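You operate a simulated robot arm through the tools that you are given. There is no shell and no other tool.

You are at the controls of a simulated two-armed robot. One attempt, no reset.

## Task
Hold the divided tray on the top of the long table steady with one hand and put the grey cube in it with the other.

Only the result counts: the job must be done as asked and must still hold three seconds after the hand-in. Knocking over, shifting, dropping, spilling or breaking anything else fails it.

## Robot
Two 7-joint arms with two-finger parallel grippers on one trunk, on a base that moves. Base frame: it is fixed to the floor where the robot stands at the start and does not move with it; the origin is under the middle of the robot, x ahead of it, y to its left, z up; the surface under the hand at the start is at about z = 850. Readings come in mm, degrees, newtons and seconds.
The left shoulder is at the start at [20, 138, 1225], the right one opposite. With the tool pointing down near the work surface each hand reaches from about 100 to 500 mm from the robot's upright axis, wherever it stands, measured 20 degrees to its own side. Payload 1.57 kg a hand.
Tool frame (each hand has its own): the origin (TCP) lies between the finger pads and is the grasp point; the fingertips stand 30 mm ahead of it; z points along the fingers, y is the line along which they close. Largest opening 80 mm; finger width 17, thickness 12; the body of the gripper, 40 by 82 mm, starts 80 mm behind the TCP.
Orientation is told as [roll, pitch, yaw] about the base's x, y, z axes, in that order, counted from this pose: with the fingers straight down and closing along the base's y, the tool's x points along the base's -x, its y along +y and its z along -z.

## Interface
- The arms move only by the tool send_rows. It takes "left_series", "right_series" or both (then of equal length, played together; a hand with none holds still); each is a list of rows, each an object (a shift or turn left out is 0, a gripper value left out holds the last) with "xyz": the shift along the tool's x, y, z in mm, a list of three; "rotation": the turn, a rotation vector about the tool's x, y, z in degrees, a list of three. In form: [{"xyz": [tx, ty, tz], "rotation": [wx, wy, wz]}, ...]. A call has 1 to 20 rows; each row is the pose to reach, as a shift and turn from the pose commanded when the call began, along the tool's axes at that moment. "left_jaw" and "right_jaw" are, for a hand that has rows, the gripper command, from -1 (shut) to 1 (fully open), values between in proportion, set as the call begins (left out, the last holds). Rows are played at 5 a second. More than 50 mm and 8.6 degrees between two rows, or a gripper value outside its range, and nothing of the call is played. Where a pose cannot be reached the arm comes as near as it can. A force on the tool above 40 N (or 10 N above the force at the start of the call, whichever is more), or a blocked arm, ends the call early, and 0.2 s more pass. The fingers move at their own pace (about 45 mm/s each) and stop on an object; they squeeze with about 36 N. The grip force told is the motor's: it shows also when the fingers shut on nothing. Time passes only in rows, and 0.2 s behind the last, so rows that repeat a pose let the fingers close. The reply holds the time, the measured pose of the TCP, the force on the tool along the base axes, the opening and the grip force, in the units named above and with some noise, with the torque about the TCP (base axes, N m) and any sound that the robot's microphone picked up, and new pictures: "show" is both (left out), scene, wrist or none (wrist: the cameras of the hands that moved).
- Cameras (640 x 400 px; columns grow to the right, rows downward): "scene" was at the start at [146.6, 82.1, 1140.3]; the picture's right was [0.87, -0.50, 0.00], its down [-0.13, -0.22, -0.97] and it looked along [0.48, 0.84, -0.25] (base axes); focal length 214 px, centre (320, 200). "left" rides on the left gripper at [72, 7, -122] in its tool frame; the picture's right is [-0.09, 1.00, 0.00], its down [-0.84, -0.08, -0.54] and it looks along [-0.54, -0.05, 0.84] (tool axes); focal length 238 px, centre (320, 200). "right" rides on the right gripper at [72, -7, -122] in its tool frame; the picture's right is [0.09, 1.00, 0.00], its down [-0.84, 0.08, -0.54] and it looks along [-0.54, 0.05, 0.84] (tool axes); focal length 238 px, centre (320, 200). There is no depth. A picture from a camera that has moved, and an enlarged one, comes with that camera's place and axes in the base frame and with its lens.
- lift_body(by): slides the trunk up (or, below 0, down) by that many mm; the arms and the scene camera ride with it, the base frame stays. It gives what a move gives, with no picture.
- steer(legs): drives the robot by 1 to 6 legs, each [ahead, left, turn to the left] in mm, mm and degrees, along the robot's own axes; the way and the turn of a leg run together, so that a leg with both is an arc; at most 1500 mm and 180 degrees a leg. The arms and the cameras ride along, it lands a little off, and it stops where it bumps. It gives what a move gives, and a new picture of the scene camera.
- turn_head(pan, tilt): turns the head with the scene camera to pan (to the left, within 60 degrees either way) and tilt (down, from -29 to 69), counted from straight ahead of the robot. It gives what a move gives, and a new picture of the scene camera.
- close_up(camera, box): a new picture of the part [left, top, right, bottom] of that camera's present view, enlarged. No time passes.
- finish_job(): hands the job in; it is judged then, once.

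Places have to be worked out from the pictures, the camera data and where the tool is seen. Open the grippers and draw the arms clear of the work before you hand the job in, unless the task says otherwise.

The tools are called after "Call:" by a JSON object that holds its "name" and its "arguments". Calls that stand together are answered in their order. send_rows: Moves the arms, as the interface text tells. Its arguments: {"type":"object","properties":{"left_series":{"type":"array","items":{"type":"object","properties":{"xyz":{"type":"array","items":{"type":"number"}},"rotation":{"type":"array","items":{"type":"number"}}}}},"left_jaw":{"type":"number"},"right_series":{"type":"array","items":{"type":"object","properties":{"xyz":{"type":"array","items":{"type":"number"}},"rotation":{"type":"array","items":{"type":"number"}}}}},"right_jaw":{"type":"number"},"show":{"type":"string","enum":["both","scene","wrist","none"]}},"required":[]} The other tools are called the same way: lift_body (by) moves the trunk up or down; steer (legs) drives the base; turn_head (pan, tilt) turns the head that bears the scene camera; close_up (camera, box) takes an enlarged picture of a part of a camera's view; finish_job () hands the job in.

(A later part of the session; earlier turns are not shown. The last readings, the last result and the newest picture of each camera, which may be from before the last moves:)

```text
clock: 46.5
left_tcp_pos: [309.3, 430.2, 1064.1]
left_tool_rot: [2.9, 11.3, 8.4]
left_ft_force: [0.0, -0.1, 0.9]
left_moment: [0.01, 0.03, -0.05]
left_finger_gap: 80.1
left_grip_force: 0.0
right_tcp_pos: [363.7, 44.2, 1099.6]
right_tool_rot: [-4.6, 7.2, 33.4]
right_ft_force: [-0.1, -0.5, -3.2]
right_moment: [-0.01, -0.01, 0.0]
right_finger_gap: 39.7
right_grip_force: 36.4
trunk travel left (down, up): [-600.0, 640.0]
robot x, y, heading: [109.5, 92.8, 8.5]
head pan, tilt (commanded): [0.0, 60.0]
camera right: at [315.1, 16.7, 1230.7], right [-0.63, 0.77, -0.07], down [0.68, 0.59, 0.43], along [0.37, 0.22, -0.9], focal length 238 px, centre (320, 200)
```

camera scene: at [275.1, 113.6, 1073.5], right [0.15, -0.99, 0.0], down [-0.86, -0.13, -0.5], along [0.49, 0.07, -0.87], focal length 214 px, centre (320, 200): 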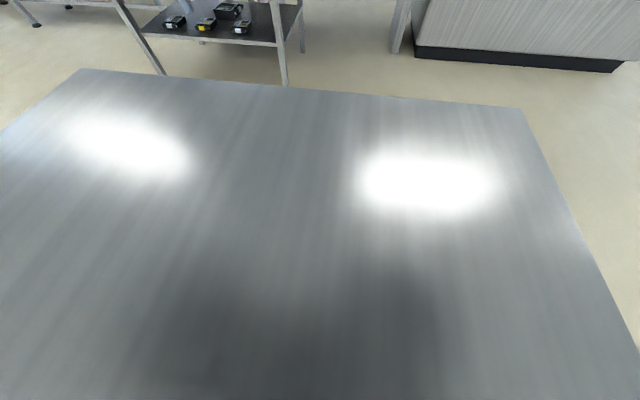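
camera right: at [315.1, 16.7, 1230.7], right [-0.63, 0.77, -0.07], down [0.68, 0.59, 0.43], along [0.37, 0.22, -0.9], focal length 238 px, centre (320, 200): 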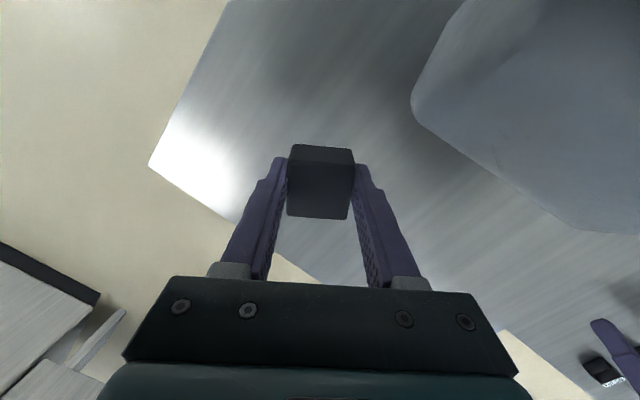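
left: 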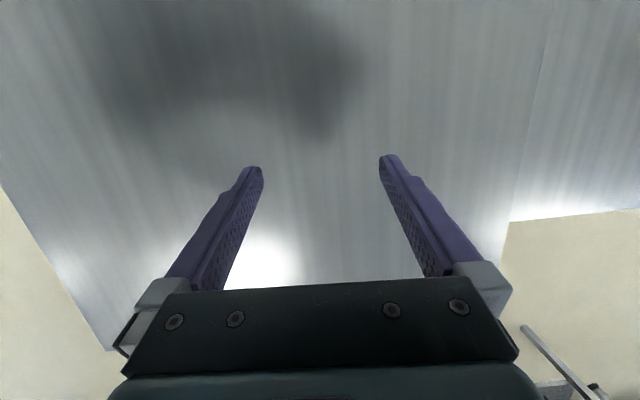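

The hand is still tilted ~8° and close to the head; I'll straighten it and move it about 110 mm forward.

Call:
{"name": "send_rows", "arguments": {"right_series": [{"xyz": [-33, -15, 0], "rotation": [-1.5, -2.4, 0]}, {"xyz": [-66, -31, 0], "rotation": [-3.1, -4.8, 0]}, {"xyz": [-99, -46, 0], "rotation": [-4.6, -7.2, 0]}, {"xyz": [-99, -46, 0], "rotation": [-4.6, -7.2, 0]}, {"xyz": [-99, -46, 0], "rotation": [-4.6, -7.2, 0]}], "right_jaw": -1, "show": "wrist"}}

```text
clock: 47.7
left_tcp_pos: [307.1, 429.3, 1064.5]
left_tool_rot: [2.8, 11.3, 8.3]
left_ft_force: [-0.5, -0.2, 0.2]
left_moment: [0.01, 0.0, 0.0]
left_finger_gap: 80.2
left_grip_force: 0.0
right_tcp_pos: [471.5, 60.9, 1093.0]
right_tool_rot: [0.2, -0.2, 33.8]
right_ft_force: [0.2, -0.5, -3.7]
right_moment: [0.03, 0.0, 0.02]
right_finger_gap: 39.8
right_grip_force: 36.1
trunk travel left (down, up): [-600.0, 640.0]
robot x, y, heading: [105.3, 88.1, 8.5]
head pan, tilt (commanded): [0.0, 60.0]
camera right: at [414.6, 15.7, 1214.6], right [-0.63, 0.78, 0.0], down [0.65, 0.53, 0.55], along [0.42, 0.35, -0.84], focal length 238 px, centre (320, 200)
```

right: 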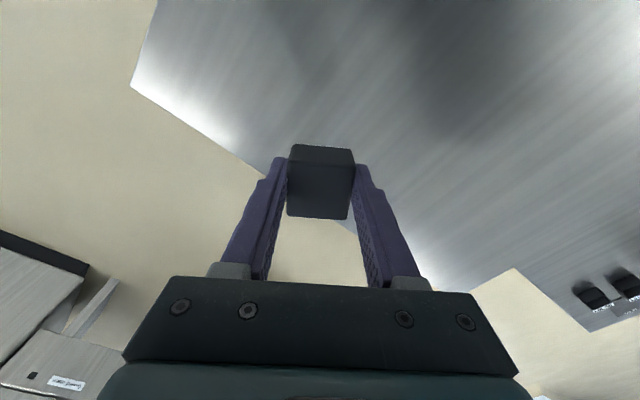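

Straight again at (471, 61, 1093). Now I rotate the right hand clockwise to about −28° relative to the robot, as needed for the tray approach.

Call:
{"name": "send_rows", "arguments": {"right_series": [{"rotation": [0, 0, 7.6]}, {"rotation": [0, 0, 15.2]}, {"rotation": [0, 0, 22.8]}, {"rotation": [0, 0, 30.4]}, {"rotation": [0, 0, 38]}, {"rotation": [0, 0, 45.6]}, {"rotation": [0, 0, 53]}, {"rotation": [0, 0, 53]}], "right_jaw": -1, "show": "none"}}

```text
clock: 49.5
left_tcp_pos: [307.5, 430.9, 1064.4]
left_tool_rot: [2.9, 11.3, 8.2]
left_ft_force: [-0.5, -0.2, -0.1]
left_moment: [0.01, -0.03, 0.0]
left_finger_gap: 79.8
left_grip_force: 0.1
right_tcp_pos: [471.9, 60.3, 1094.0]
right_tool_rot: [0.3, 0.1, -19.2]
right_ft_force: [0.0, 0.3, -4.2]
right_moment: [0.04, 0.04, -0.03]
right_finger_gap: 39.5
right_grip_force: 35.5
trunk travel left (down, up): [-600.0, 640.0]
robot x, y, heading: [107.9, 84.1, 8.8]
head pan, tilt (commanded): [0.0, 60.0]
```

The hand is ready at −28° relative yaw. I'll turn to heading 115° and drive over toward the tray, then re-measure it.

Call:
{"name": "steer", "arguments": {"legs": [[0, 0, 106.4], [130, 500, 0]]}}

Call:
{"name": "turn_head", "arguments": {"pan": 0, "tilt": 60}}

```text
clock: 57.0
left_tcp_pos: [-784.0, 93.0, 1064.5]
left_tool_rot: [2.9, 11.3, 114.2]
left_ft_force: [-0.8, -0.3, -0.1]
left_moment: [-0.01, 0.01, 0.0]
left_finger_gap: 79.8
left_grip_force: 0.0
right_tcp_pos: [-473.9, 351.0, 1093.7]
right_tool_rot: [0.3, 0.0, 86.7]
right_ft_force: [-0.2, 0.5, -4.5]
right_moment: [0.01, 0.02, 0.0]
right_finger_gap: 39.4
right_grip_force: 36.2
trunk travel left (down, up): [-600.0, 640.0]
robot x, y, heading: [-401.3, -1.5, 114.8]
head pan, tilt (commanded): [0.0, 60.0]
camera scene: at [-469.7, 148.6, 1073.5], right [0.91, 0.41, 0.0], down [0.36, -0.79, -0.5], along [-0.21, 0.45, -0.87], focal length 214 px, centre (320, 200)
```

scene: 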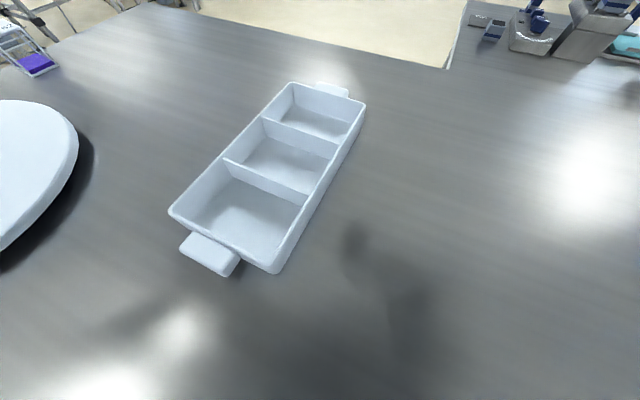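

```text
clock: 57.6
left_tcp_pos: [-783.8, 94.5, 1064.0]
left_tool_rot: [2.9, 11.3, 114.3]
left_ft_force: [0.3, -0.7, 1.0]
left_moment: [-0.02, 0.02, 0.01]
left_finger_gap: 80.0
left_grip_force: 0.1
right_tcp_pos: [-474.7, 351.1, 1092.5]
right_tool_rot: [0.3, 0.0, 86.6]
right_ft_force: [0.0, 0.1, -3.8]
right_moment: [-0.05, 0.0, 0.0]
right_finger_gap: 39.8
right_grip_force: 36.0
trunk travel left (down, up): [-600.0, 640.0]
robot x, y, heading: [-400.2, -4.3, 114.6]
head pan, tilt (commanded): [0.0, 60.0]
camera scene: at [-469.6, 148.7, 1073.5], right [0.91, 0.41, 0.0], down [0.36, -0.79, -0.5], along [-0.21, 0.45, -0.87], focal length 214 px, centre (320, 200)
```

scene: 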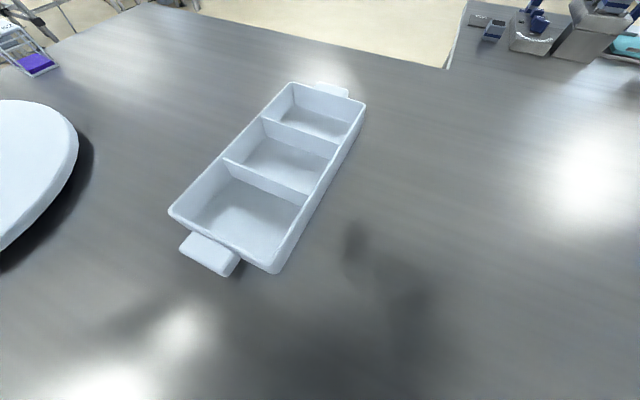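

The tray is in clear view now. I'll zoom in to measure its rim corners, dividers and wall precisely.

Call:
{"name": "close_up", "arguments": {"camera": "scene", "box": [150, 70, 390, 220]}}

Call:
{"name": "close_up", "arguments": {"camera": "scene", "box": [150, 150, 390, 300]}}

Call:
{"name": "close_up", "arguments": {"camera": "right", "box": [0, 0, 640, 400]}}

Call:
{"name": "close_up", "arguments": {"camera": "left", "box": [0, 0, 640, 400]}}

```text
2.67 times, centred on (270, 145) of scene
camera zoom: at [-469.6, 148.7, 1073.5], right [0.91, 0.41, 0.0], down [0.36, -0.79, -0.5], along [-0.21, 0.45, -0.87], focal length 572 px, centre (453, 347)
```

zoom: 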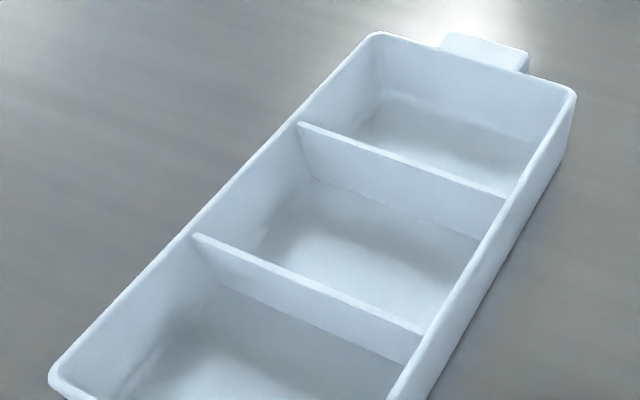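

```text
2.67 times, centred on (270, 225) of scene
camera zoom: at [-469.6, 148.7, 1073.5], right [0.91, 0.41, 0.0], down [0.36, -0.79, -0.5], along [-0.21, 0.45, -0.87], focal length 572 px, centre (453, 133)
```

zoom: 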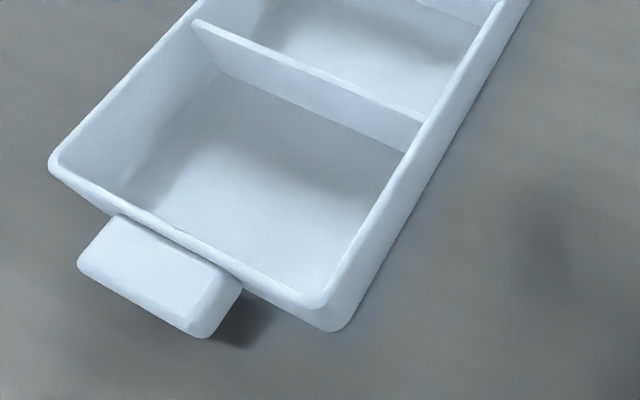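

```text
1.00 times, centred on (320, 200) of right (not enlarged: the box is as wide or as high as the picture)
camera zoom: at [-470.6, 279.6, 1215.2], right [-1.0, -0.03, 0.01], down [-0.03, 0.84, 0.54], along [-0.02, 0.54, -0.84], focal length 238 px, centre (320, 200)
```

zoom: 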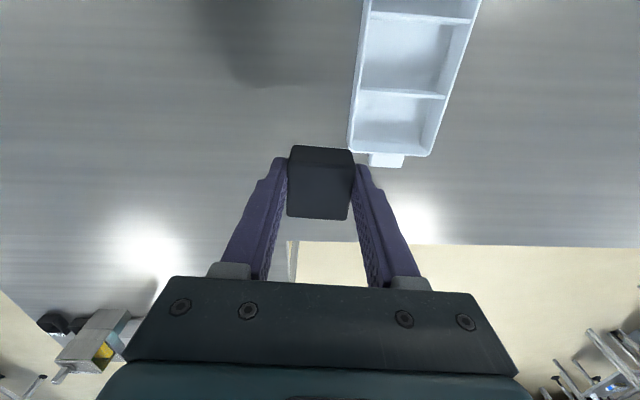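

```text
1.00 times, centred on (320, 200) of left (not enlarged: the box is as wide or as high as the picture)
camera zoom: at [-763.7, 50.4, 1198.7], right [-0.95, -0.32, 0.03], down [-0.28, 0.89, 0.36], along [-0.14, 0.34, -0.93], focal length 238 px, centre (320, 200)
```

zoom: 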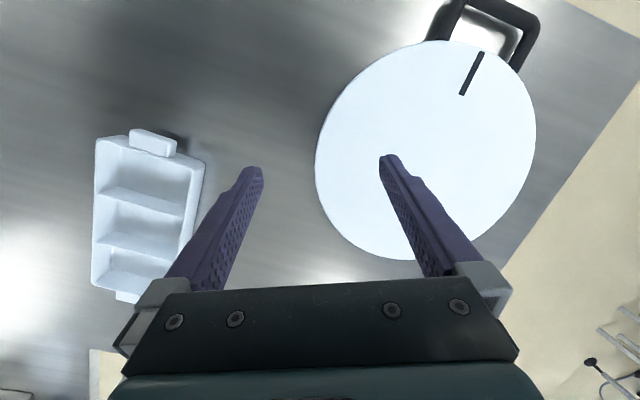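

Tray measured: rim z≈887, outer 233×117 mm, centre (-581, 289), yaw ≈ -1.5°, dividers at y≈250 and 328. I'll nudge the base ~53 mm left and 19 mm ahead so both hands reach comfortably.

Call:
{"name": "steer", "arguments": {"legs": [[19, 53, 0]]}}

Call:
{"name": "send_rows", "arguments": {"left_series": [{"rotation": [1.4, -5.6, 0]}, {"rotation": [2.9, -11.3, 0]}, {"rotation": [2.9, -11.3, 0]}, {"rotation": [2.9, -11.3, 0]}], "left_jaw": 1, "show": "both"}}

```text
clock: 58.5
left_tcp_pos: [-840.6, 89.5, 1063.1]
left_tool_rot: [2.8, 11.2, 114.2]
left_ft_force: [-0.7, -0.1, -0.5]
left_moment: [0.04, -0.02, -0.01]
left_finger_gap: 80.3
left_grip_force: 0.0
right_tcp_pos: [-530.5, 347.4, 1094.8]
right_tool_rot: [0.2, 0.0, 86.6]
right_ft_force: [-0.6, -0.1, -4.0]
right_moment: [-0.06, 0.01, -0.01]
right_finger_gap: 39.7
right_grip_force: 36.1
trunk travel left (down, up): [-600.0, 640.0]
robot x, y, heading: [-452.5, -8.6, 114.7]
head pan, tilt (commanded): [0.0, 60.0]
camera scene: at [-525.4, 144.3, 1073.5], right [0.91, 0.41, 0.0], down [0.36, -0.79, -0.5], along [-0.21, 0.45, -0.87], focal length 214 px, centre (320, 200)
```

scene: 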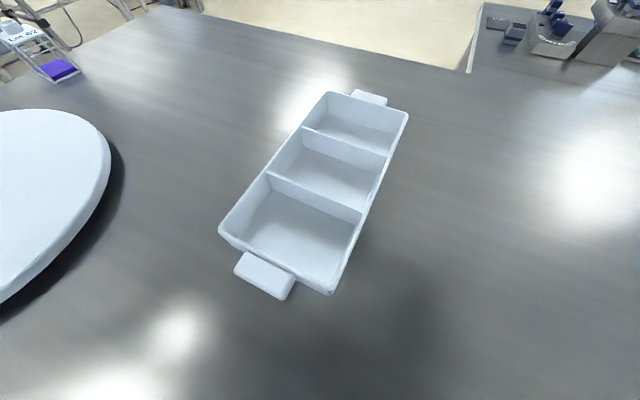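

```text
clock: 59.5
left_tcp_pos: [-837.6, 85.5, 1056.0]
left_tool_rot: [0.2, 1.7, 113.6]
left_ft_force: [-0.1, -0.5, 0.0]
left_moment: [-0.04, 0.02, -0.02]
left_finger_gap: 79.9
left_grip_force: 0.1
right_tcp_pos: [-529.1, 346.8, 1092.3]
right_tool_rot: [0.3, 0.0, 86.6]
right_ft_force: [-0.7, 0.3, -3.0]
right_moment: [0.01, 0.04, 0.0]
right_finger_gap: 39.4
right_grip_force: 35.7
trunk travel left (down, up): [-600.0, 640.0]
robot x, y, heading: [-456.9, -7.3, 114.2]
head pan, tilt (commanded): [0.0, 60.0]
camera scene: at [-525.2, 144.3, 1073.5], right [0.91, 0.41, 0.0], down [0.36, -0.79, -0.5], along [-0.21, 0.45, -0.87], focal length 214 px, centre (320, 200)
camera left: at [-814.0, 19.4, 1181.9], right [-0.95, -0.32, 0.0], down [-0.27, 0.81, 0.52], along [-0.16, 0.49, -0.86], focal length 238 px, centre (320, 200)
```

scene: 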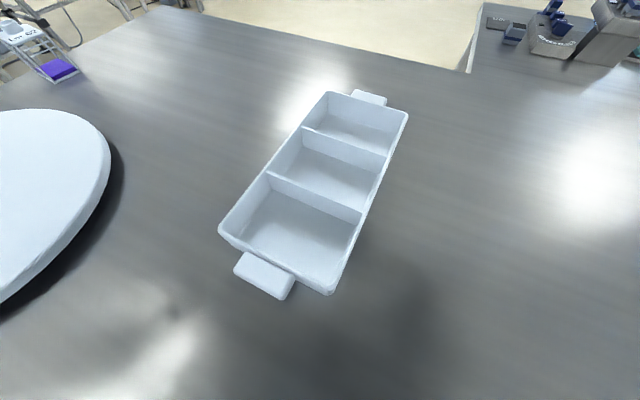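
left: 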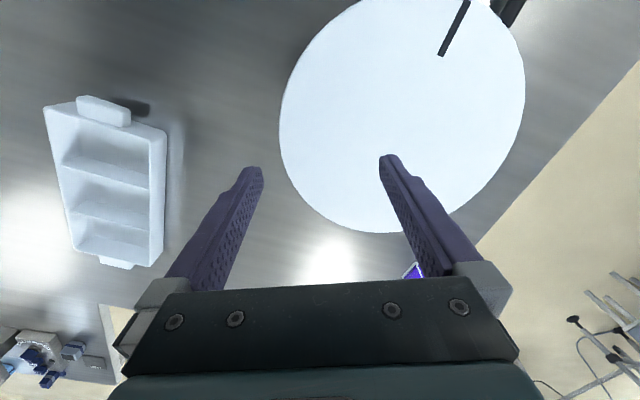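

The left hand is vertical now. I'll bring it over the west wall of the tray's near compartment, turning it to yaw ≈ 88.5° so the fingers straddle that wall.

Call:
{"name": "send_rows", "arguments": {"left_series": [{"xyz": [-5, -39, 5], "rotation": [0, 0, 4.3]}, {"xyz": [-10, -78, 10], "rotation": [0, 0, 8.6]}, {"xyz": [-15, -117, 15], "rotation": [0, 0, 12.9]}, {"xyz": [-20, -156, 25], "rotation": [0, 0, 17.2]}, {"xyz": [-25, -195, 35], "rotation": [0, 0, 21.5]}, {"xyz": [-30, -233, 45], "rotation": [0, 0, 25.7]}, {"xyz": [-30, -233, 53], "rotation": [0, 0, 25.7]}, {"xyz": [-30, -233, 53], "rotation": [0, 0, 25.7]}], "left_jaw": 1, "show": "both"}}

```text
clock: 61.3
left_tcp_pos: [-639.5, 210.1, 1010.2]
left_tool_rot: [0.0, 0.0, 88.2]
left_ft_force: [-0.2, 0.0, -0.1]
left_moment: [0.0, 0.06, 0.06]
left_finger_gap: 79.9
left_grip_force: 0.2
right_tcp_pos: [-529.5, 346.3, 1093.2]
right_tool_rot: [0.4, 0.0, 86.6]
right_ft_force: [0.5, -0.1, -3.2]
right_moment: [-0.02, 0.01, -0.02]
right_finger_gap: 39.8
right_grip_force: 36.7
trunk travel left (down, up): [-600.0, 640.0]
robot x, y, heading: [-454.5, -7.4, 114.4]
head pan, tilt (commanded): [0.0, 60.0]
camera scene: at [-525.2, 144.3, 1073.5], right [0.91, 0.41, 0.0], down [0.36, -0.79, -0.5], along [-0.21, 0.45, -0.87], focal length 214 px, centre (320, 200)
camera left: at [-646.2, 138.4, 1133.7], right [-0.99, 0.12, 0.0], down [0.1, 0.83, 0.54], along [0.07, 0.54, -0.84], focal length 238 px, centre (320, 200)
```

scene: 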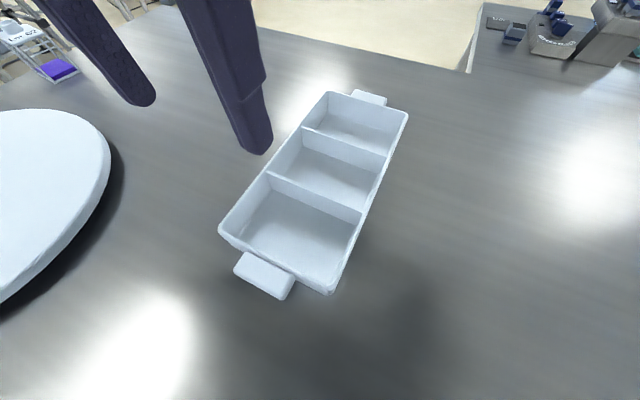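
left: 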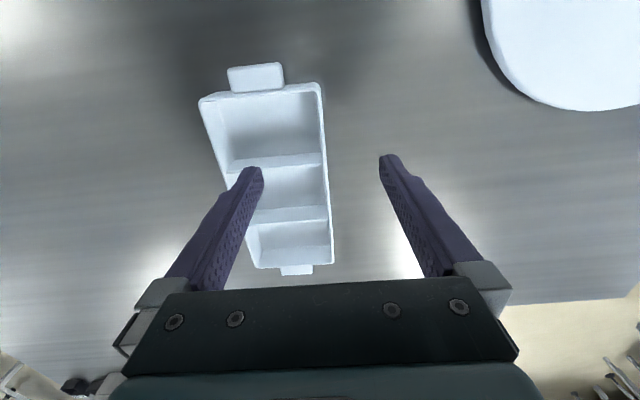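

The fingers straddle the west wall (wall centre ≈ x -638.5, TCP at -639.5). I'll descend to just above the rim and check again.

Call:
{"name": "send_rows", "arguments": {"left_series": [{"xyz": [0, 0, 25]}, {"xyz": [0, 0, 50]}, {"xyz": [0, 0, 80]}, {"xyz": [0, 0, 80]}], "left_jaw": 1, "show": "both"}}

Call:
{"name": "close_up", "arguments": {"camera": "left", "box": [200, 60, 440, 210]}}

```text
clock: 62.3
left_tcp_pos: [-639.1, 210.3, 931.3]
left_tool_rot: [0.0, 0.0, 88.1]
left_ft_force: [-0.4, -0.2, -0.5]
left_moment: [0.0, 0.03, 0.01]
left_finger_gap: 79.9
left_grip_force: 0.0
right_tcp_pos: [-529.4, 346.5, 1092.9]
right_tool_rot: [0.3, 0.0, 86.6]
right_ft_force: [-0.1, 0.3, -4.6]
right_moment: [-0.03, -0.03, -0.01]
right_finger_gap: 39.5
right_grip_force: 35.5
trunk travel left (down, up): [-600.0, 640.0]
robot x, y, heading: [-460.8, -6.9, 114.2]
head pan, tilt (commanded): [0.0, 60.0]
camera scene: at [-525.2, 144.3, 1073.5], right [0.91, 0.41, 0.0], down [0.36, -0.79, -0.5], along [-0.21, 0.45, -0.87], focal length 214 px, centre (320, 200)
camera left: at [-645.4, 138.9, 1053.5], right [-0.99, 0.12, 0.0], down [0.1, 0.83, 0.54], along [0.07, 0.54, -0.84], focal length 238 px, centre (320, 200)
```

scene: 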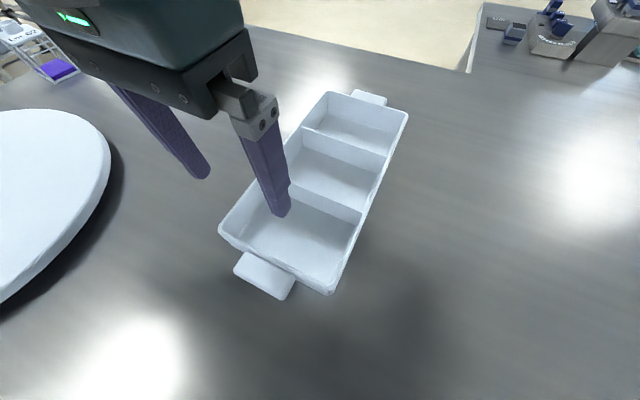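
left: 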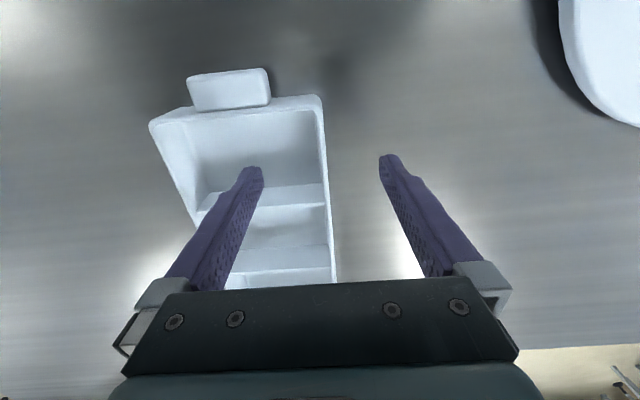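

```text
2.67 times, centred on (320, 135) of left
camera zoom: at [-645.4, 138.9, 1053.5], right [-0.99, 0.12, 0.0], down [0.1, 0.83, 0.54], along [0.07, 0.54, -0.84], focal length 636 px, centre (320, 373)
```

zoom: 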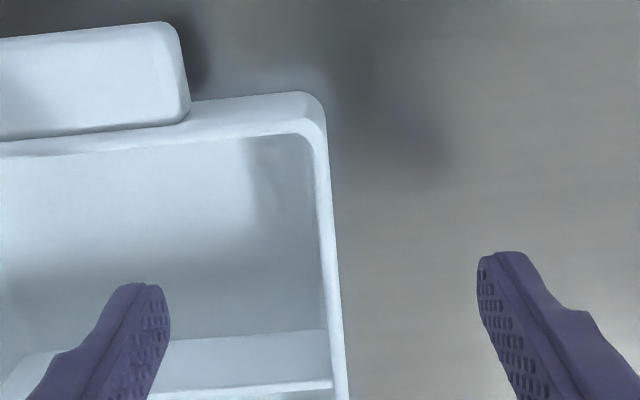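

Wall centre at the grip point reads x≈-638.9 against TCP -639.1 – well centred. I'll descend so the fingertips are inside, about 10 mm above the tray floor, then close partway.

Call:
{"name": "send_rows", "arguments": {"left_series": [{"xyz": [0, 0, 15]}, {"xyz": [0, 0, 28]}, {"xyz": [0, 0, 37]}, {"xyz": [0, 0, 37]}], "left_jaw": 1, "show": "none"}}

Call:
{"name": "send_rows", "arguments": {"left_series": [{"xyz": [0, 0, 0]}, {"xyz": [0, 0, 0]}, {"xyz": [0, 0, 0]}, {"xyz": [0, 0, 0]}], "left_jaw": -0.65, "show": "both"}}

Call:
{"name": "close_up", "arguments": {"camera": "left", "box": [240, 80, 400, 180]}}

Call:
{"name": "close_up", "arguments": {"camera": "scene", "box": [190, 130, 350, 230]}}

```text
clock: 63.3
left_tcp_pos: [-638.7, 211.0, 893.8]
left_tool_rot: [0.0, 0.0, 88.3]
left_ft_force: [-1.1, -0.8, -0.3]
left_moment: [0.02, 0.03, 0.01]
left_finger_gap: 80.0
left_grip_force: 0.1
right_tcp_pos: [-529.5, 346.2, 1093.6]
right_tool_rot: [0.3, 0.1, 86.7]
right_ft_force: [0.4, 0.2, -4.0]
right_moment: [-0.04, -0.02, -0.02]
right_finger_gap: 39.6
right_grip_force: 35.8
trunk travel left (down, up): [-600.0, 640.0]
robot x, y, heading: [-457.7, -6.6, 114.4]
head pan, tilt (commanded): [0.0, 60.0]
```

```text
clock: 64.3
left_tcp_pos: [-639.4, 211.1, 893.2]
left_tool_rot: [0.1, 0.0, 88.2]
left_ft_force: [0.3, 0.3, -0.2]
left_moment: [-0.02, -0.04, -0.03]
left_finger_gap: 14.0
left_grip_force: 0.1
right_tcp_pos: [-529.8, 345.8, 1093.0]
right_tool_rot: [0.3, 0.0, 86.6]
right_ft_force: [0.0, 0.6, -3.3]
right_moment: [-0.01, -0.01, 0.02]
right_finger_gap: 39.6
right_grip_force: 35.9
trunk travel left (down, up): [-600.0, 640.0]
robot x, y, heading: [-456.5, -9.5, 114.3]
head pan, tilt (commanded): [0.0, 60.0]
camera scene: at [-525.2, 144.3, 1073.5], right [0.91, 0.41, 0.0], down [0.36, -0.79, -0.5], along [-0.21, 0.45, -0.87], focal length 214 px, centre (320, 200)
camera left: at [-646.1, 138.6, 1016.7], right [-0.99, 0.12, 0.0], down [0.1, 0.83, 0.54], along [0.07, 0.54, -0.84], focal length 238 px, centre (320, 200)
```

scene: 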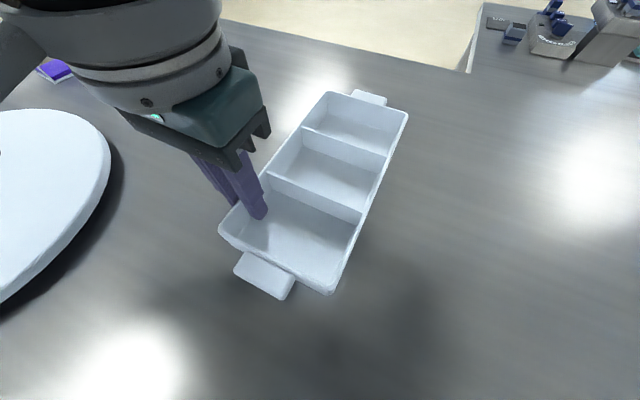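
left: 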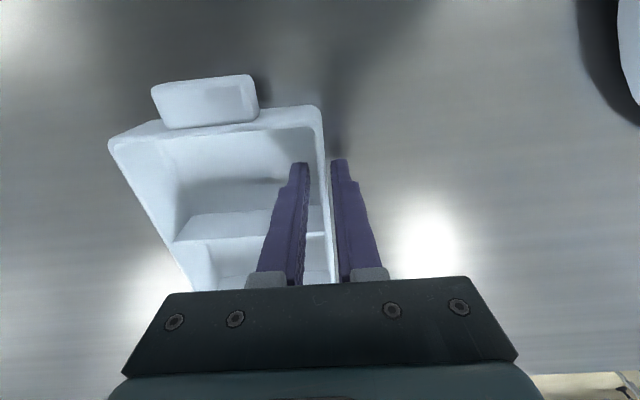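

```text
4.00 times, centred on (320, 130) of left
camera zoom: at [-646.1, 138.6, 1016.7], right [-0.99, 0.12, 0.0], down [0.1, 0.83, 0.54], along [0.07, 0.54, -0.84], focal length 953 px, centre (320, 480)
```

zoom: 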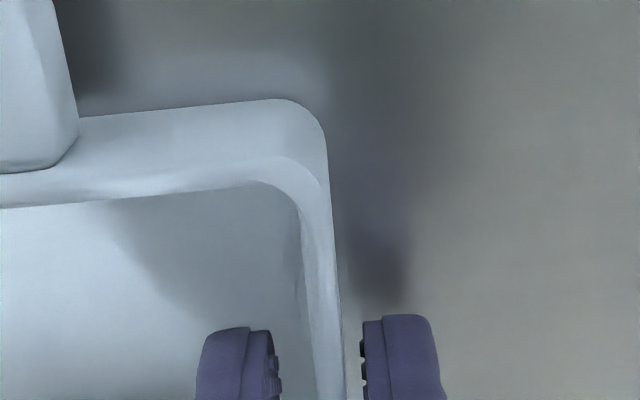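

```text
4.00 times, centred on (270, 180) of scene
camera zoom: at [-525.2, 144.3, 1073.5], right [0.91, 0.41, 0.0], down [0.36, -0.79, -0.5], along [-0.21, 0.45, -0.87], focal length 858 px, centre (520, 280)
```

zoom: 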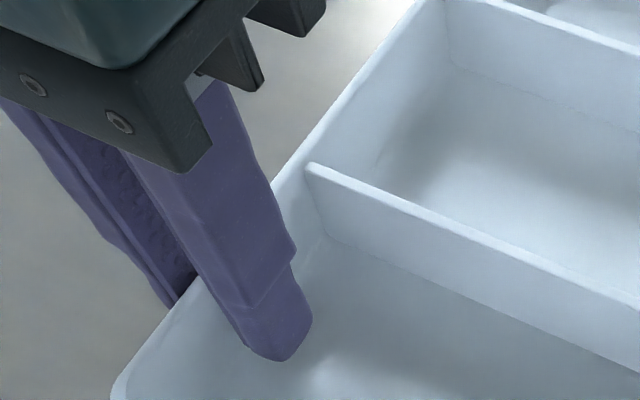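

The 14 mm gap is centred on the wall to within about a millimetre. I'll close the left gripper to hold the tray.

Call:
{"name": "send_rows", "arguments": {"left_series": [{"xyz": [0, 0, 0]}, {"xyz": [0, 0, 0]}, {"xyz": [0, 0, 0]}], "left_jaw": -1, "show": "both"}}

```text
clock: 65.1
left_tcp_pos: [-639.2, 211.0, 894.8]
left_tool_rot: [0.0, -0.1, 88.1]
left_ft_force: [0.0, 0.3, 0.7]
left_moment: [0.01, 0.0, 0.09]
left_finger_gap: 3.4
left_grip_force: 24.0
right_tcp_pos: [-529.2, 346.2, 1094.2]
right_tool_rot: [0.3, 0.0, 86.7]
right_ft_force: [-0.5, 1.1, -4.1]
right_moment: [-0.01, 0.03, -0.01]
right_finger_gap: 39.6
right_grip_force: 35.9
trunk travel left (down, up): [-600.0, 640.0]
robot x, y, heading: [-453.4, -5.8, 114.4]
head pan, tilt (commanded): [0.0, 60.0]
camera scene: at [-525.3, 144.3, 1073.5], right [0.91, 0.41, 0.0], down [0.36, -0.79, -0.5], along [-0.21, 0.45, -0.87], focal length 214 px, centre (320, 200)
camera left: at [-646.1, 138.6, 1016.7], right [-0.99, 0.12, 0.0], down [0.1, 0.83, 0.54], along [0.07, 0.54, -0.84], focal length 238 px, centre (320, 200)
```

scene: 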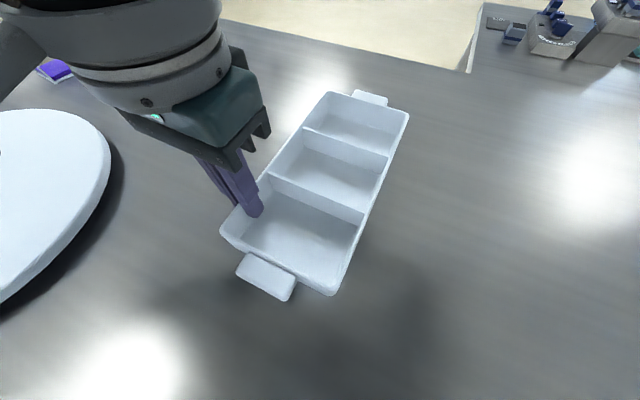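
left: 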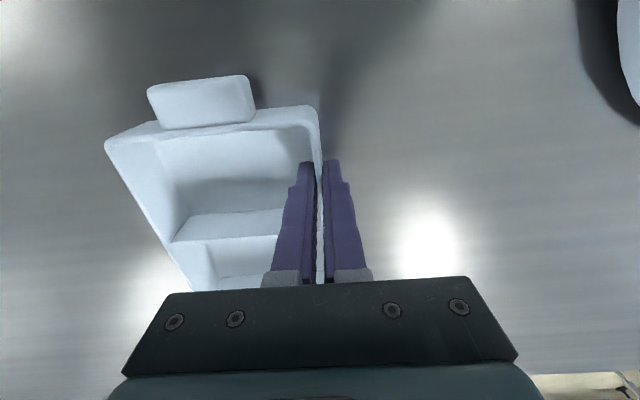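

The tray wall is gripped at a 3.4 mm gap. Now I'll bring the cube over the far (north) compartment, centre about (-578, 365), still well above the rim.

Call:
{"name": "send_rows", "arguments": {"right_series": [{"xyz": [-8, 25, 10], "rotation": [0, 0, -0.7]}, {"xyz": [-15.8, 49.6, 30], "rotation": [0, 0, -1.4]}, {"xyz": [-15.8, 49.6, 65], "rotation": [0, 0, -1.4]}, {"xyz": [-15.8, 49.6, 100], "rotation": [0, 0, -1.4]}, {"xyz": [-15.8, 49.6, 113], "rotation": [0, 0, -1.4]}, {"xyz": [-15.8, 49.6, 113], "rotation": [0, 0, -1.4]}], "right_jaw": -1, "show": "both"}}

Call:
{"name": "close_up", "arguments": {"camera": "scene", "box": [260, 50, 420, 150]}}

Call:
{"name": "close_up", "arguments": {"camera": "right", "box": [200, 50, 440, 200]}}

```text
clock: 66.5
left_tcp_pos: [-639.5, 210.0, 893.5]
left_tool_rot: [0.0, -0.1, 88.3]
left_ft_force: [-1.1, 0.5, 0.6]
left_moment: [0.11, 0.03, 0.01]
left_finger_gap: 3.7
left_grip_force: 24.4
right_tcp_pos: [-577.9, 365.3, 979.8]
right_tool_rot: [0.3, -0.1, 88.0]
right_ft_force: [0.2, -0.8, -3.3]
right_moment: [-0.04, -0.01, -0.01]
right_finger_gap: 39.5
right_grip_force: 36.0
trunk travel left (down, up): [-600.0, 640.0]
robot x, y, heading: [-453.7, -6.3, 114.4]
head pan, tilt (commanded): [0.0, 60.0]
camera scene: at [-525.4, 144.3, 1073.5], right [0.91, 0.41, 0.0], down [0.36, -0.79, -0.5], along [-0.21, 0.45, -0.87], focal length 214 px, centre (320, 200)
camera right: at [-573.6, 294.3, 1102.5], right [-1.0, -0.06, 0.01], down [-0.05, 0.84, 0.54], along [-0.04, 0.54, -0.84], focal length 238 px, centre (320, 200)
```

scene: 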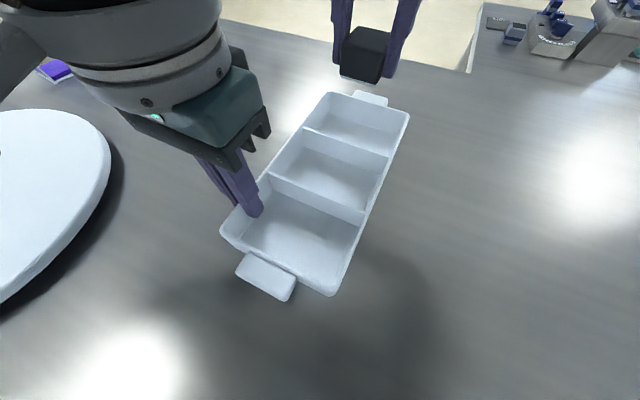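
right: 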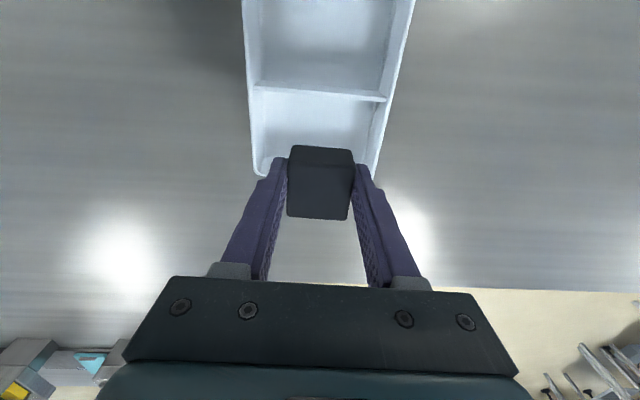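

```text
4.00 times, centred on (340, 100) of scene
camera zoom: at [-525.4, 144.3, 1073.5], right [0.91, 0.41, 0.0], down [0.36, -0.79, -0.5], along [-0.21, 0.45, -0.87], focal length 858 px, centre (240, 600)
```

zoom: 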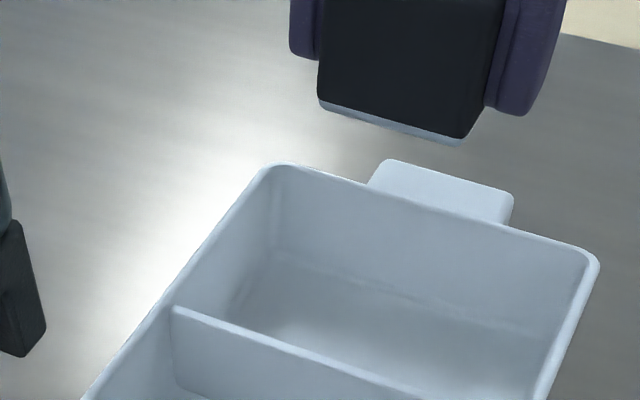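

```text
2.67 times, centred on (320, 125) of right
camera zoom: at [-573.6, 294.3, 1102.5], right [-1.0, -0.06, 0.01], down [-0.05, 0.84, 0.54], along [-0.04, 0.54, -0.84], focal length 636 px, centre (320, 400)
```

zoom: 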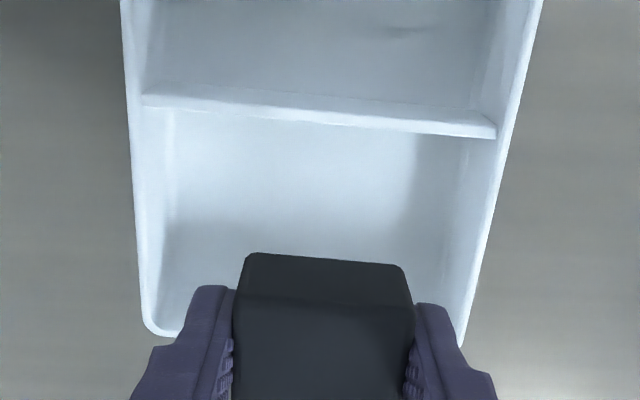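

The cube is over the north compartment (inner y≈329–401, x≈-632…-518) with ~16 mm clearance around. I'll shift 2 mm in x and lower it to just above the tray floor.

Call:
{"name": "send_rows", "arguments": {"right_series": [{"xyz": [0, -2, 25]}, {"xyz": [0, -2, 50]}, {"xyz": [0, -2, 70]}, {"xyz": [0, -2, 80]}, {"xyz": [0, -2, 86]}, {"xyz": [0, -2, 86]}], "right_jaw": -1, "show": "both"}}

Call:
{"name": "close_up", "arguments": {"camera": "scene", "box": [260, 50, 420, 150]}}

```text
clock: 67.9
left_tcp_pos: [-639.6, 211.3, 894.6]
left_tool_rot: [0.0, -0.2, 88.2]
left_ft_force: [-1.0, -0.7, 1.2]
left_moment: [0.04, 0.0, 0.05]
left_finger_gap: 3.4
left_grip_force: 24.6
right_tcp_pos: [-577.6, 364.8, 893.0]
right_tool_rot: [0.3, 0.0, 88.0]
right_ft_force: [-0.5, 0.4, -3.3]
right_moment: [0.03, 0.01, 0.05]
right_finger_gap: 39.6
right_grip_force: 35.7
trunk travel left (down, up): [-600.0, 640.0]
robot x, y, heading: [-460.1, -9.0, 114.5]
head pan, tilt (commanded): [0.0, 60.0]
camera scene: at [-525.3, 144.3, 1073.5], right [0.91, 0.41, 0.0], down [0.36, -0.79, -0.5], along [-0.21, 0.45, -0.87], focal length 214 px, centre (320, 200)
camera right: at [-571.8, 294.2, 1016.1], right [-1.0, -0.06, 0.0], down [-0.05, 0.84, 0.54], along [-0.04, 0.54, -0.84], focal length 238 px, centre (320, 200)
```

scene: 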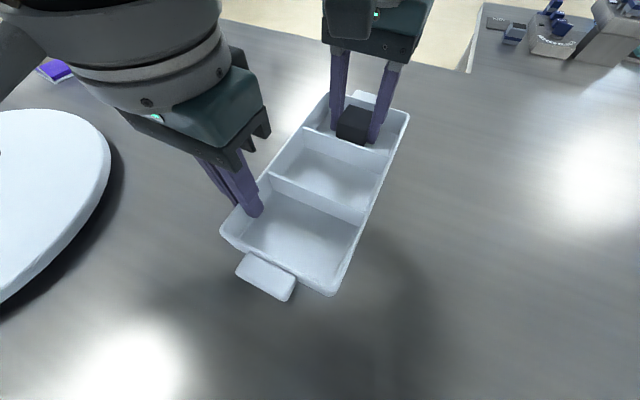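
right: 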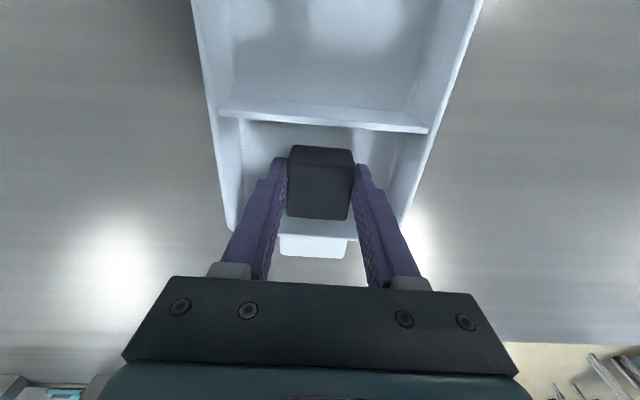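

```text
4.00 times, centred on (340, 100) of scene
camera zoom: at [-525.3, 144.3, 1073.5], right [0.91, 0.41, 0.0], down [0.36, -0.79, -0.5], along [-0.21, 0.45, -0.87], focal length 858 px, centre (240, 600)
```

zoom: 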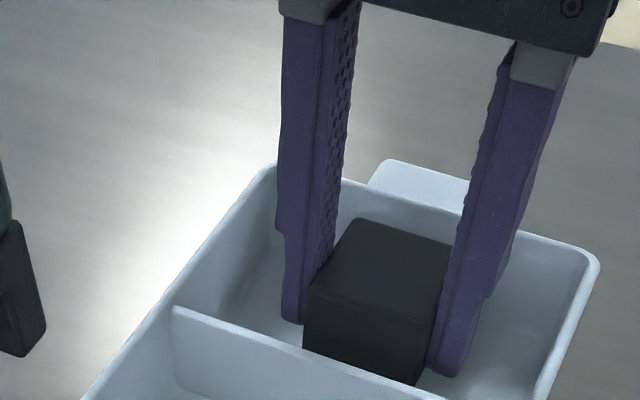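

The cube is inside the north compartment, hanging just above the floor with no contact force yet. I'll lower it slowly until it touches.

Call:
{"name": "send_rows", "arguments": {"right_series": [{"xyz": [0, 0, 1]}, {"xyz": [0, 0, 2]}, {"xyz": [0, 0, 2]}], "right_jaw": -1, "show": "none"}}

Call:
{"name": "send_rows", "arguments": {"right_series": [{"xyz": [0, 0, 0.5]}, {"xyz": [0, 0, 1]}, {"xyz": [0, 0, 1]}], "right_jaw": -1, "show": "none"}}

```text
clock: 68.7
left_tcp_pos: [-638.8, 211.7, 894.6]
left_tool_rot: [0.0, 0.0, 88.2]
left_ft_force: [0.0, -0.3, 0.3]
left_moment: [0.01, 0.04, 0.03]
left_finger_gap: 3.4
left_grip_force: 24.6
right_tcp_pos: [-577.1, 365.6, 891.1]
right_tool_rot: [0.3, -0.1, 88.0]
right_ft_force: [-0.1, 0.2, -2.8]
right_moment: [0.0, -0.01, -0.05]
right_finger_gap: 39.6
right_grip_force: 35.9
trunk travel left (down, up): [-600.0, 640.0]
robot x, y, heading: [-452.7, -7.4, 114.6]
head pan, tilt (commanded): [0.0, 60.0]
```

```text
clock: 69.5
left_tcp_pos: [-639.3, 209.9, 894.5]
left_tool_rot: [-0.1, 0.0, 88.2]
left_ft_force: [-0.3, 1.0, 1.5]
left_moment: [0.02, -0.03, 0.03]
left_finger_gap: 3.5
left_grip_force: 24.5
right_tcp_pos: [-576.7, 365.0, 891.0]
right_tool_rot: [0.3, 0.0, 88.0]
right_ft_force: [-0.4, -1.0, -4.5]
right_moment: [-0.05, 0.01, -0.04]
right_finger_gap: 39.8
right_grip_force: 36.1
trunk travel left (down, up): [-600.0, 640.0]
robot x, y, heading: [-455.8, -9.5, 114.8]
head pan, tilt (commanded): [0.0, 60.0]
```

Still only the cube's weight on the hand (no floor contact). I continue down in 1 mm steps.

Call:
{"name": "send_rows", "arguments": {"right_series": [{"xyz": [0, 0, 0.5]}, {"xyz": [0, 0, 1]}, {"xyz": [0, 0, 1]}], "right_jaw": -1, "show": "none"}}

Call:
{"name": "send_rows", "arguments": {"right_series": [{"xyz": [0, 0, 0.5]}, {"xyz": [0, 0, 1]}, {"xyz": [0, 0, 1]}], "right_jaw": -1, "show": "none"}}

```text
clock: 70.3
left_tcp_pos: [-639.5, 211.4, 894.1]
left_tool_rot: [0.0, 0.0, 88.2]
left_ft_force: [-0.8, 0.0, 1.7]
left_moment: [-0.03, 0.01, -0.01]
left_finger_gap: 3.7
left_grip_force: 24.4
right_tcp_pos: [-577.1, 366.1, 890.8]
right_tool_rot: [0.4, -0.1, 88.0]
right_ft_force: [0.5, 0.0, -4.0]
right_moment: [-0.02, 0.03, 0.0]
right_finger_gap: 39.6
right_grip_force: 36.3
trunk travel left (down, up): [-600.0, 640.0]
robot x, y, heading: [-456.2, -11.0, 114.4]
head pan, tilt (commanded): [0.0, 60.0]
```

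```text
clock: 71.1
left_tcp_pos: [-639.8, 210.4, 894.1]
left_tool_rot: [0.0, -0.1, 88.1]
left_ft_force: [-1.6, -0.1, 0.4]
left_moment: [0.04, 0.03, 0.03]
left_finger_gap: 3.7
left_grip_force: 24.8
right_tcp_pos: [-577.3, 366.2, 889.8]
right_tool_rot: [0.3, 0.0, 88.0]
right_ft_force: [2.1, -3.8, 7.6]
right_moment: [-0.08, -0.34, -0.06]
right_finger_gap: 39.6
right_grip_force: 35.8
trunk travel left (down, up): [-600.0, 640.0]
robot x, y, heading: [-455.0, -9.4, 114.1]
head pan, tilt (commanded): [0.0, 60.0]
```

The force flipped to +7.6 N: the cube now rests on the tray floor. I'll ease the push slightly and open the fingers to 60 mm, which stays clear of the compartment walls.

Call:
{"name": "send_rows", "arguments": {"right_series": [{"xyz": [0, 0, -0.7]}, {"xyz": [0, 0, -0.7]}], "right_jaw": -1, "show": "none"}}

Call:
{"name": "send_rows", "arguments": {"right_series": [{"xyz": [0, 0, 0]}, {"xyz": [0, 0, 0]}, {"xyz": [0, 0, 0]}, {"xyz": [0, 0, 0]}], "right_jaw": 0.5, "show": "both"}}

Call:
{"name": "close_up", "arguments": {"camera": "scene", "box": [260, 50, 420, 150]}}

```text
clock: 71.7
left_tcp_pos: [-638.5, 210.5, 895.2]
left_tool_rot: [-0.1, 0.0, 88.1]
left_ft_force: [-0.8, -1.8, 0.2]
left_moment: [0.0, 0.06, 0.02]
left_finger_gap: 3.7
left_grip_force: 24.1
right_tcp_pos: [-577.0, 364.9, 889.9]
right_tool_rot: [0.4, 0.0, 88.1]
right_ft_force: [-0.5, -0.3, 1.3]
right_moment: [-0.02, -0.07, -0.04]
right_finger_gap: 39.5
right_grip_force: 36.1
trunk travel left (down, up): [-600.0, 640.0]
robot x, y, heading: [-458.9, -10.1, 114.8]
head pan, tilt (commanded): [0.0, 60.0]
```

```text
clock: 72.7
left_tcp_pos: [-639.9, 210.6, 894.4]
left_tool_rot: [0.0, 0.0, 88.2]
left_ft_force: [0.3, -0.8, 0.9]
left_moment: [-0.1, 0.05, 0.02]
left_finger_gap: 3.7
left_grip_force: 24.3
right_tcp_pos: [-576.7, 365.5, 890.1]
right_tool_rot: [0.3, -0.1, 88.1]
right_ft_force: [0.2, -0.3, -0.6]
right_moment: [-0.04, 0.0, -0.01]
right_finger_gap: 60.1
right_grip_force: 0.0
trunk travel left (down, up): [-600.0, 640.0]
robot x, y, heading: [-458.3, -4.2, 114.3]
head pan, tilt (commanded): [0.0, 60.0]
camera scene: at [-525.3, 144.4, 1073.5], right [0.91, 0.41, 0.0], down [0.36, -0.79, -0.5], along [-0.21, 0.46, -0.87], focal length 214 px, centre (320, 200)
camera right: at [-572.0, 294.4, 1012.3], right [-1.0, -0.06, 0.01], down [-0.05, 0.84, 0.54], along [-0.04, 0.54, -0.84], focal length 238 px, centre (320, 200)
```

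scene: 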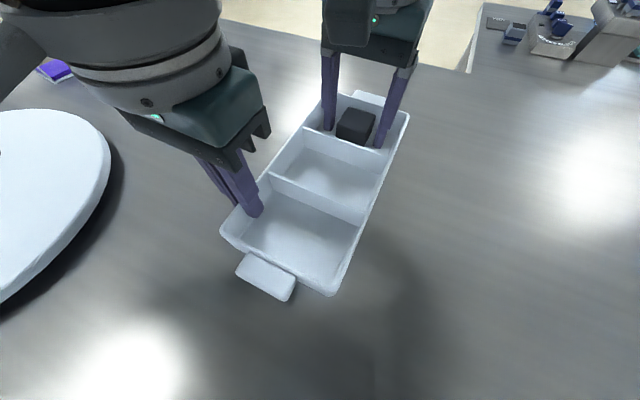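
right: 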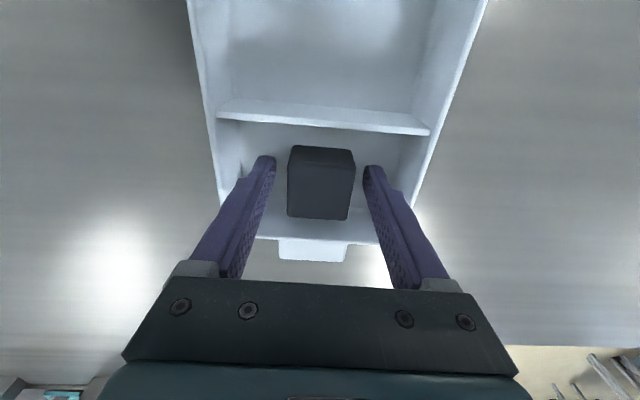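

```text
4.00 times, centred on (340, 100) of scene
camera zoom: at [-525.3, 144.4, 1073.5], right [0.91, 0.41, 0.0], down [0.36, -0.79, -0.5], along [-0.21, 0.46, -0.87], focal length 858 px, centre (240, 600)
```

zoom: 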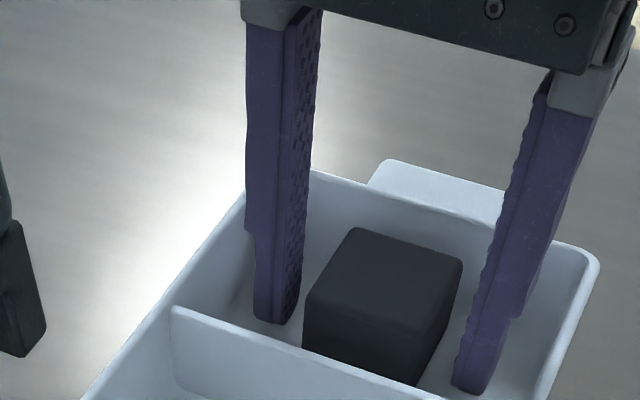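

The cube rests on the compartment floor, fingers free on both sides. I'll lift the right hand straight up while the left keeps holding the tray.

Call:
{"name": "send_rows", "arguments": {"right_series": [{"xyz": [0, 0, -15]}, {"xyz": [0, 0, -40]}, {"xyz": [0, 0, -80]}, {"xyz": [0, 0, -120]}, {"xyz": [0, 0, -160]}, {"xyz": [0, 0, -190]}, {"xyz": [0, 0, -190]}], "right_jaw": 0.5, "show": "both"}}

```text
clock: 74.3
left_tcp_pos: [-639.7, 211.6, 894.2]
left_tool_rot: [0.0, 0.0, 88.2]
left_ft_force: [-0.5, -0.7, -0.2]
left_moment: [-0.07, -0.01, 0.0]
left_finger_gap: 3.6
left_grip_force: 24.7
right_tcp_pos: [-576.6, 364.6, 1081.1]
right_tool_rot: [0.3, 0.0, 88.0]
right_ft_force: [-0.5, 0.6, -0.4]
right_moment: [0.0, 0.03, 0.0]
right_finger_gap: 60.0
right_grip_force: 0.1
trunk travel left (down, up): [-600.0, 640.0]
robot x, y, heading: [-456.5, -9.2, 114.5]
head pan, tilt (commanded): [0.0, 60.0]
camera scene: at [-525.3, 144.5, 1073.5], right [0.91, 0.41, 0.0], down [0.36, -0.79, -0.5], along [-0.21, 0.46, -0.87], focal length 214 px, centre (320, 200)
camera right: at [-570.9, 294.2, 1202.9], right [-1.0, -0.06, 0.01], down [-0.05, 0.84, 0.54], along [-0.04, 0.54, -0.84], focal length 238 px, centre (320, 200)
```

scene: 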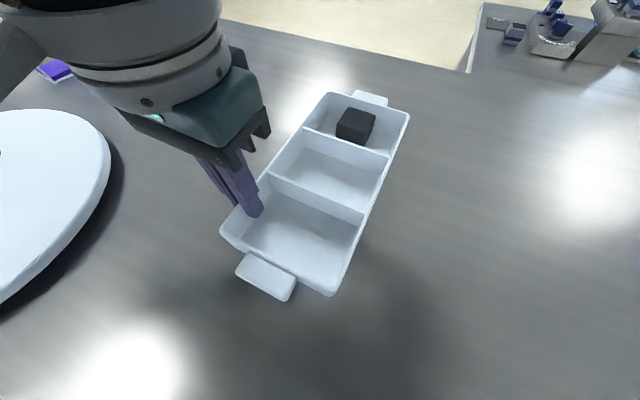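
right: 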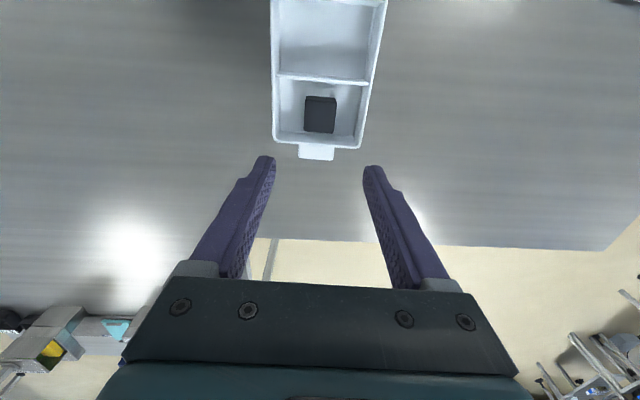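

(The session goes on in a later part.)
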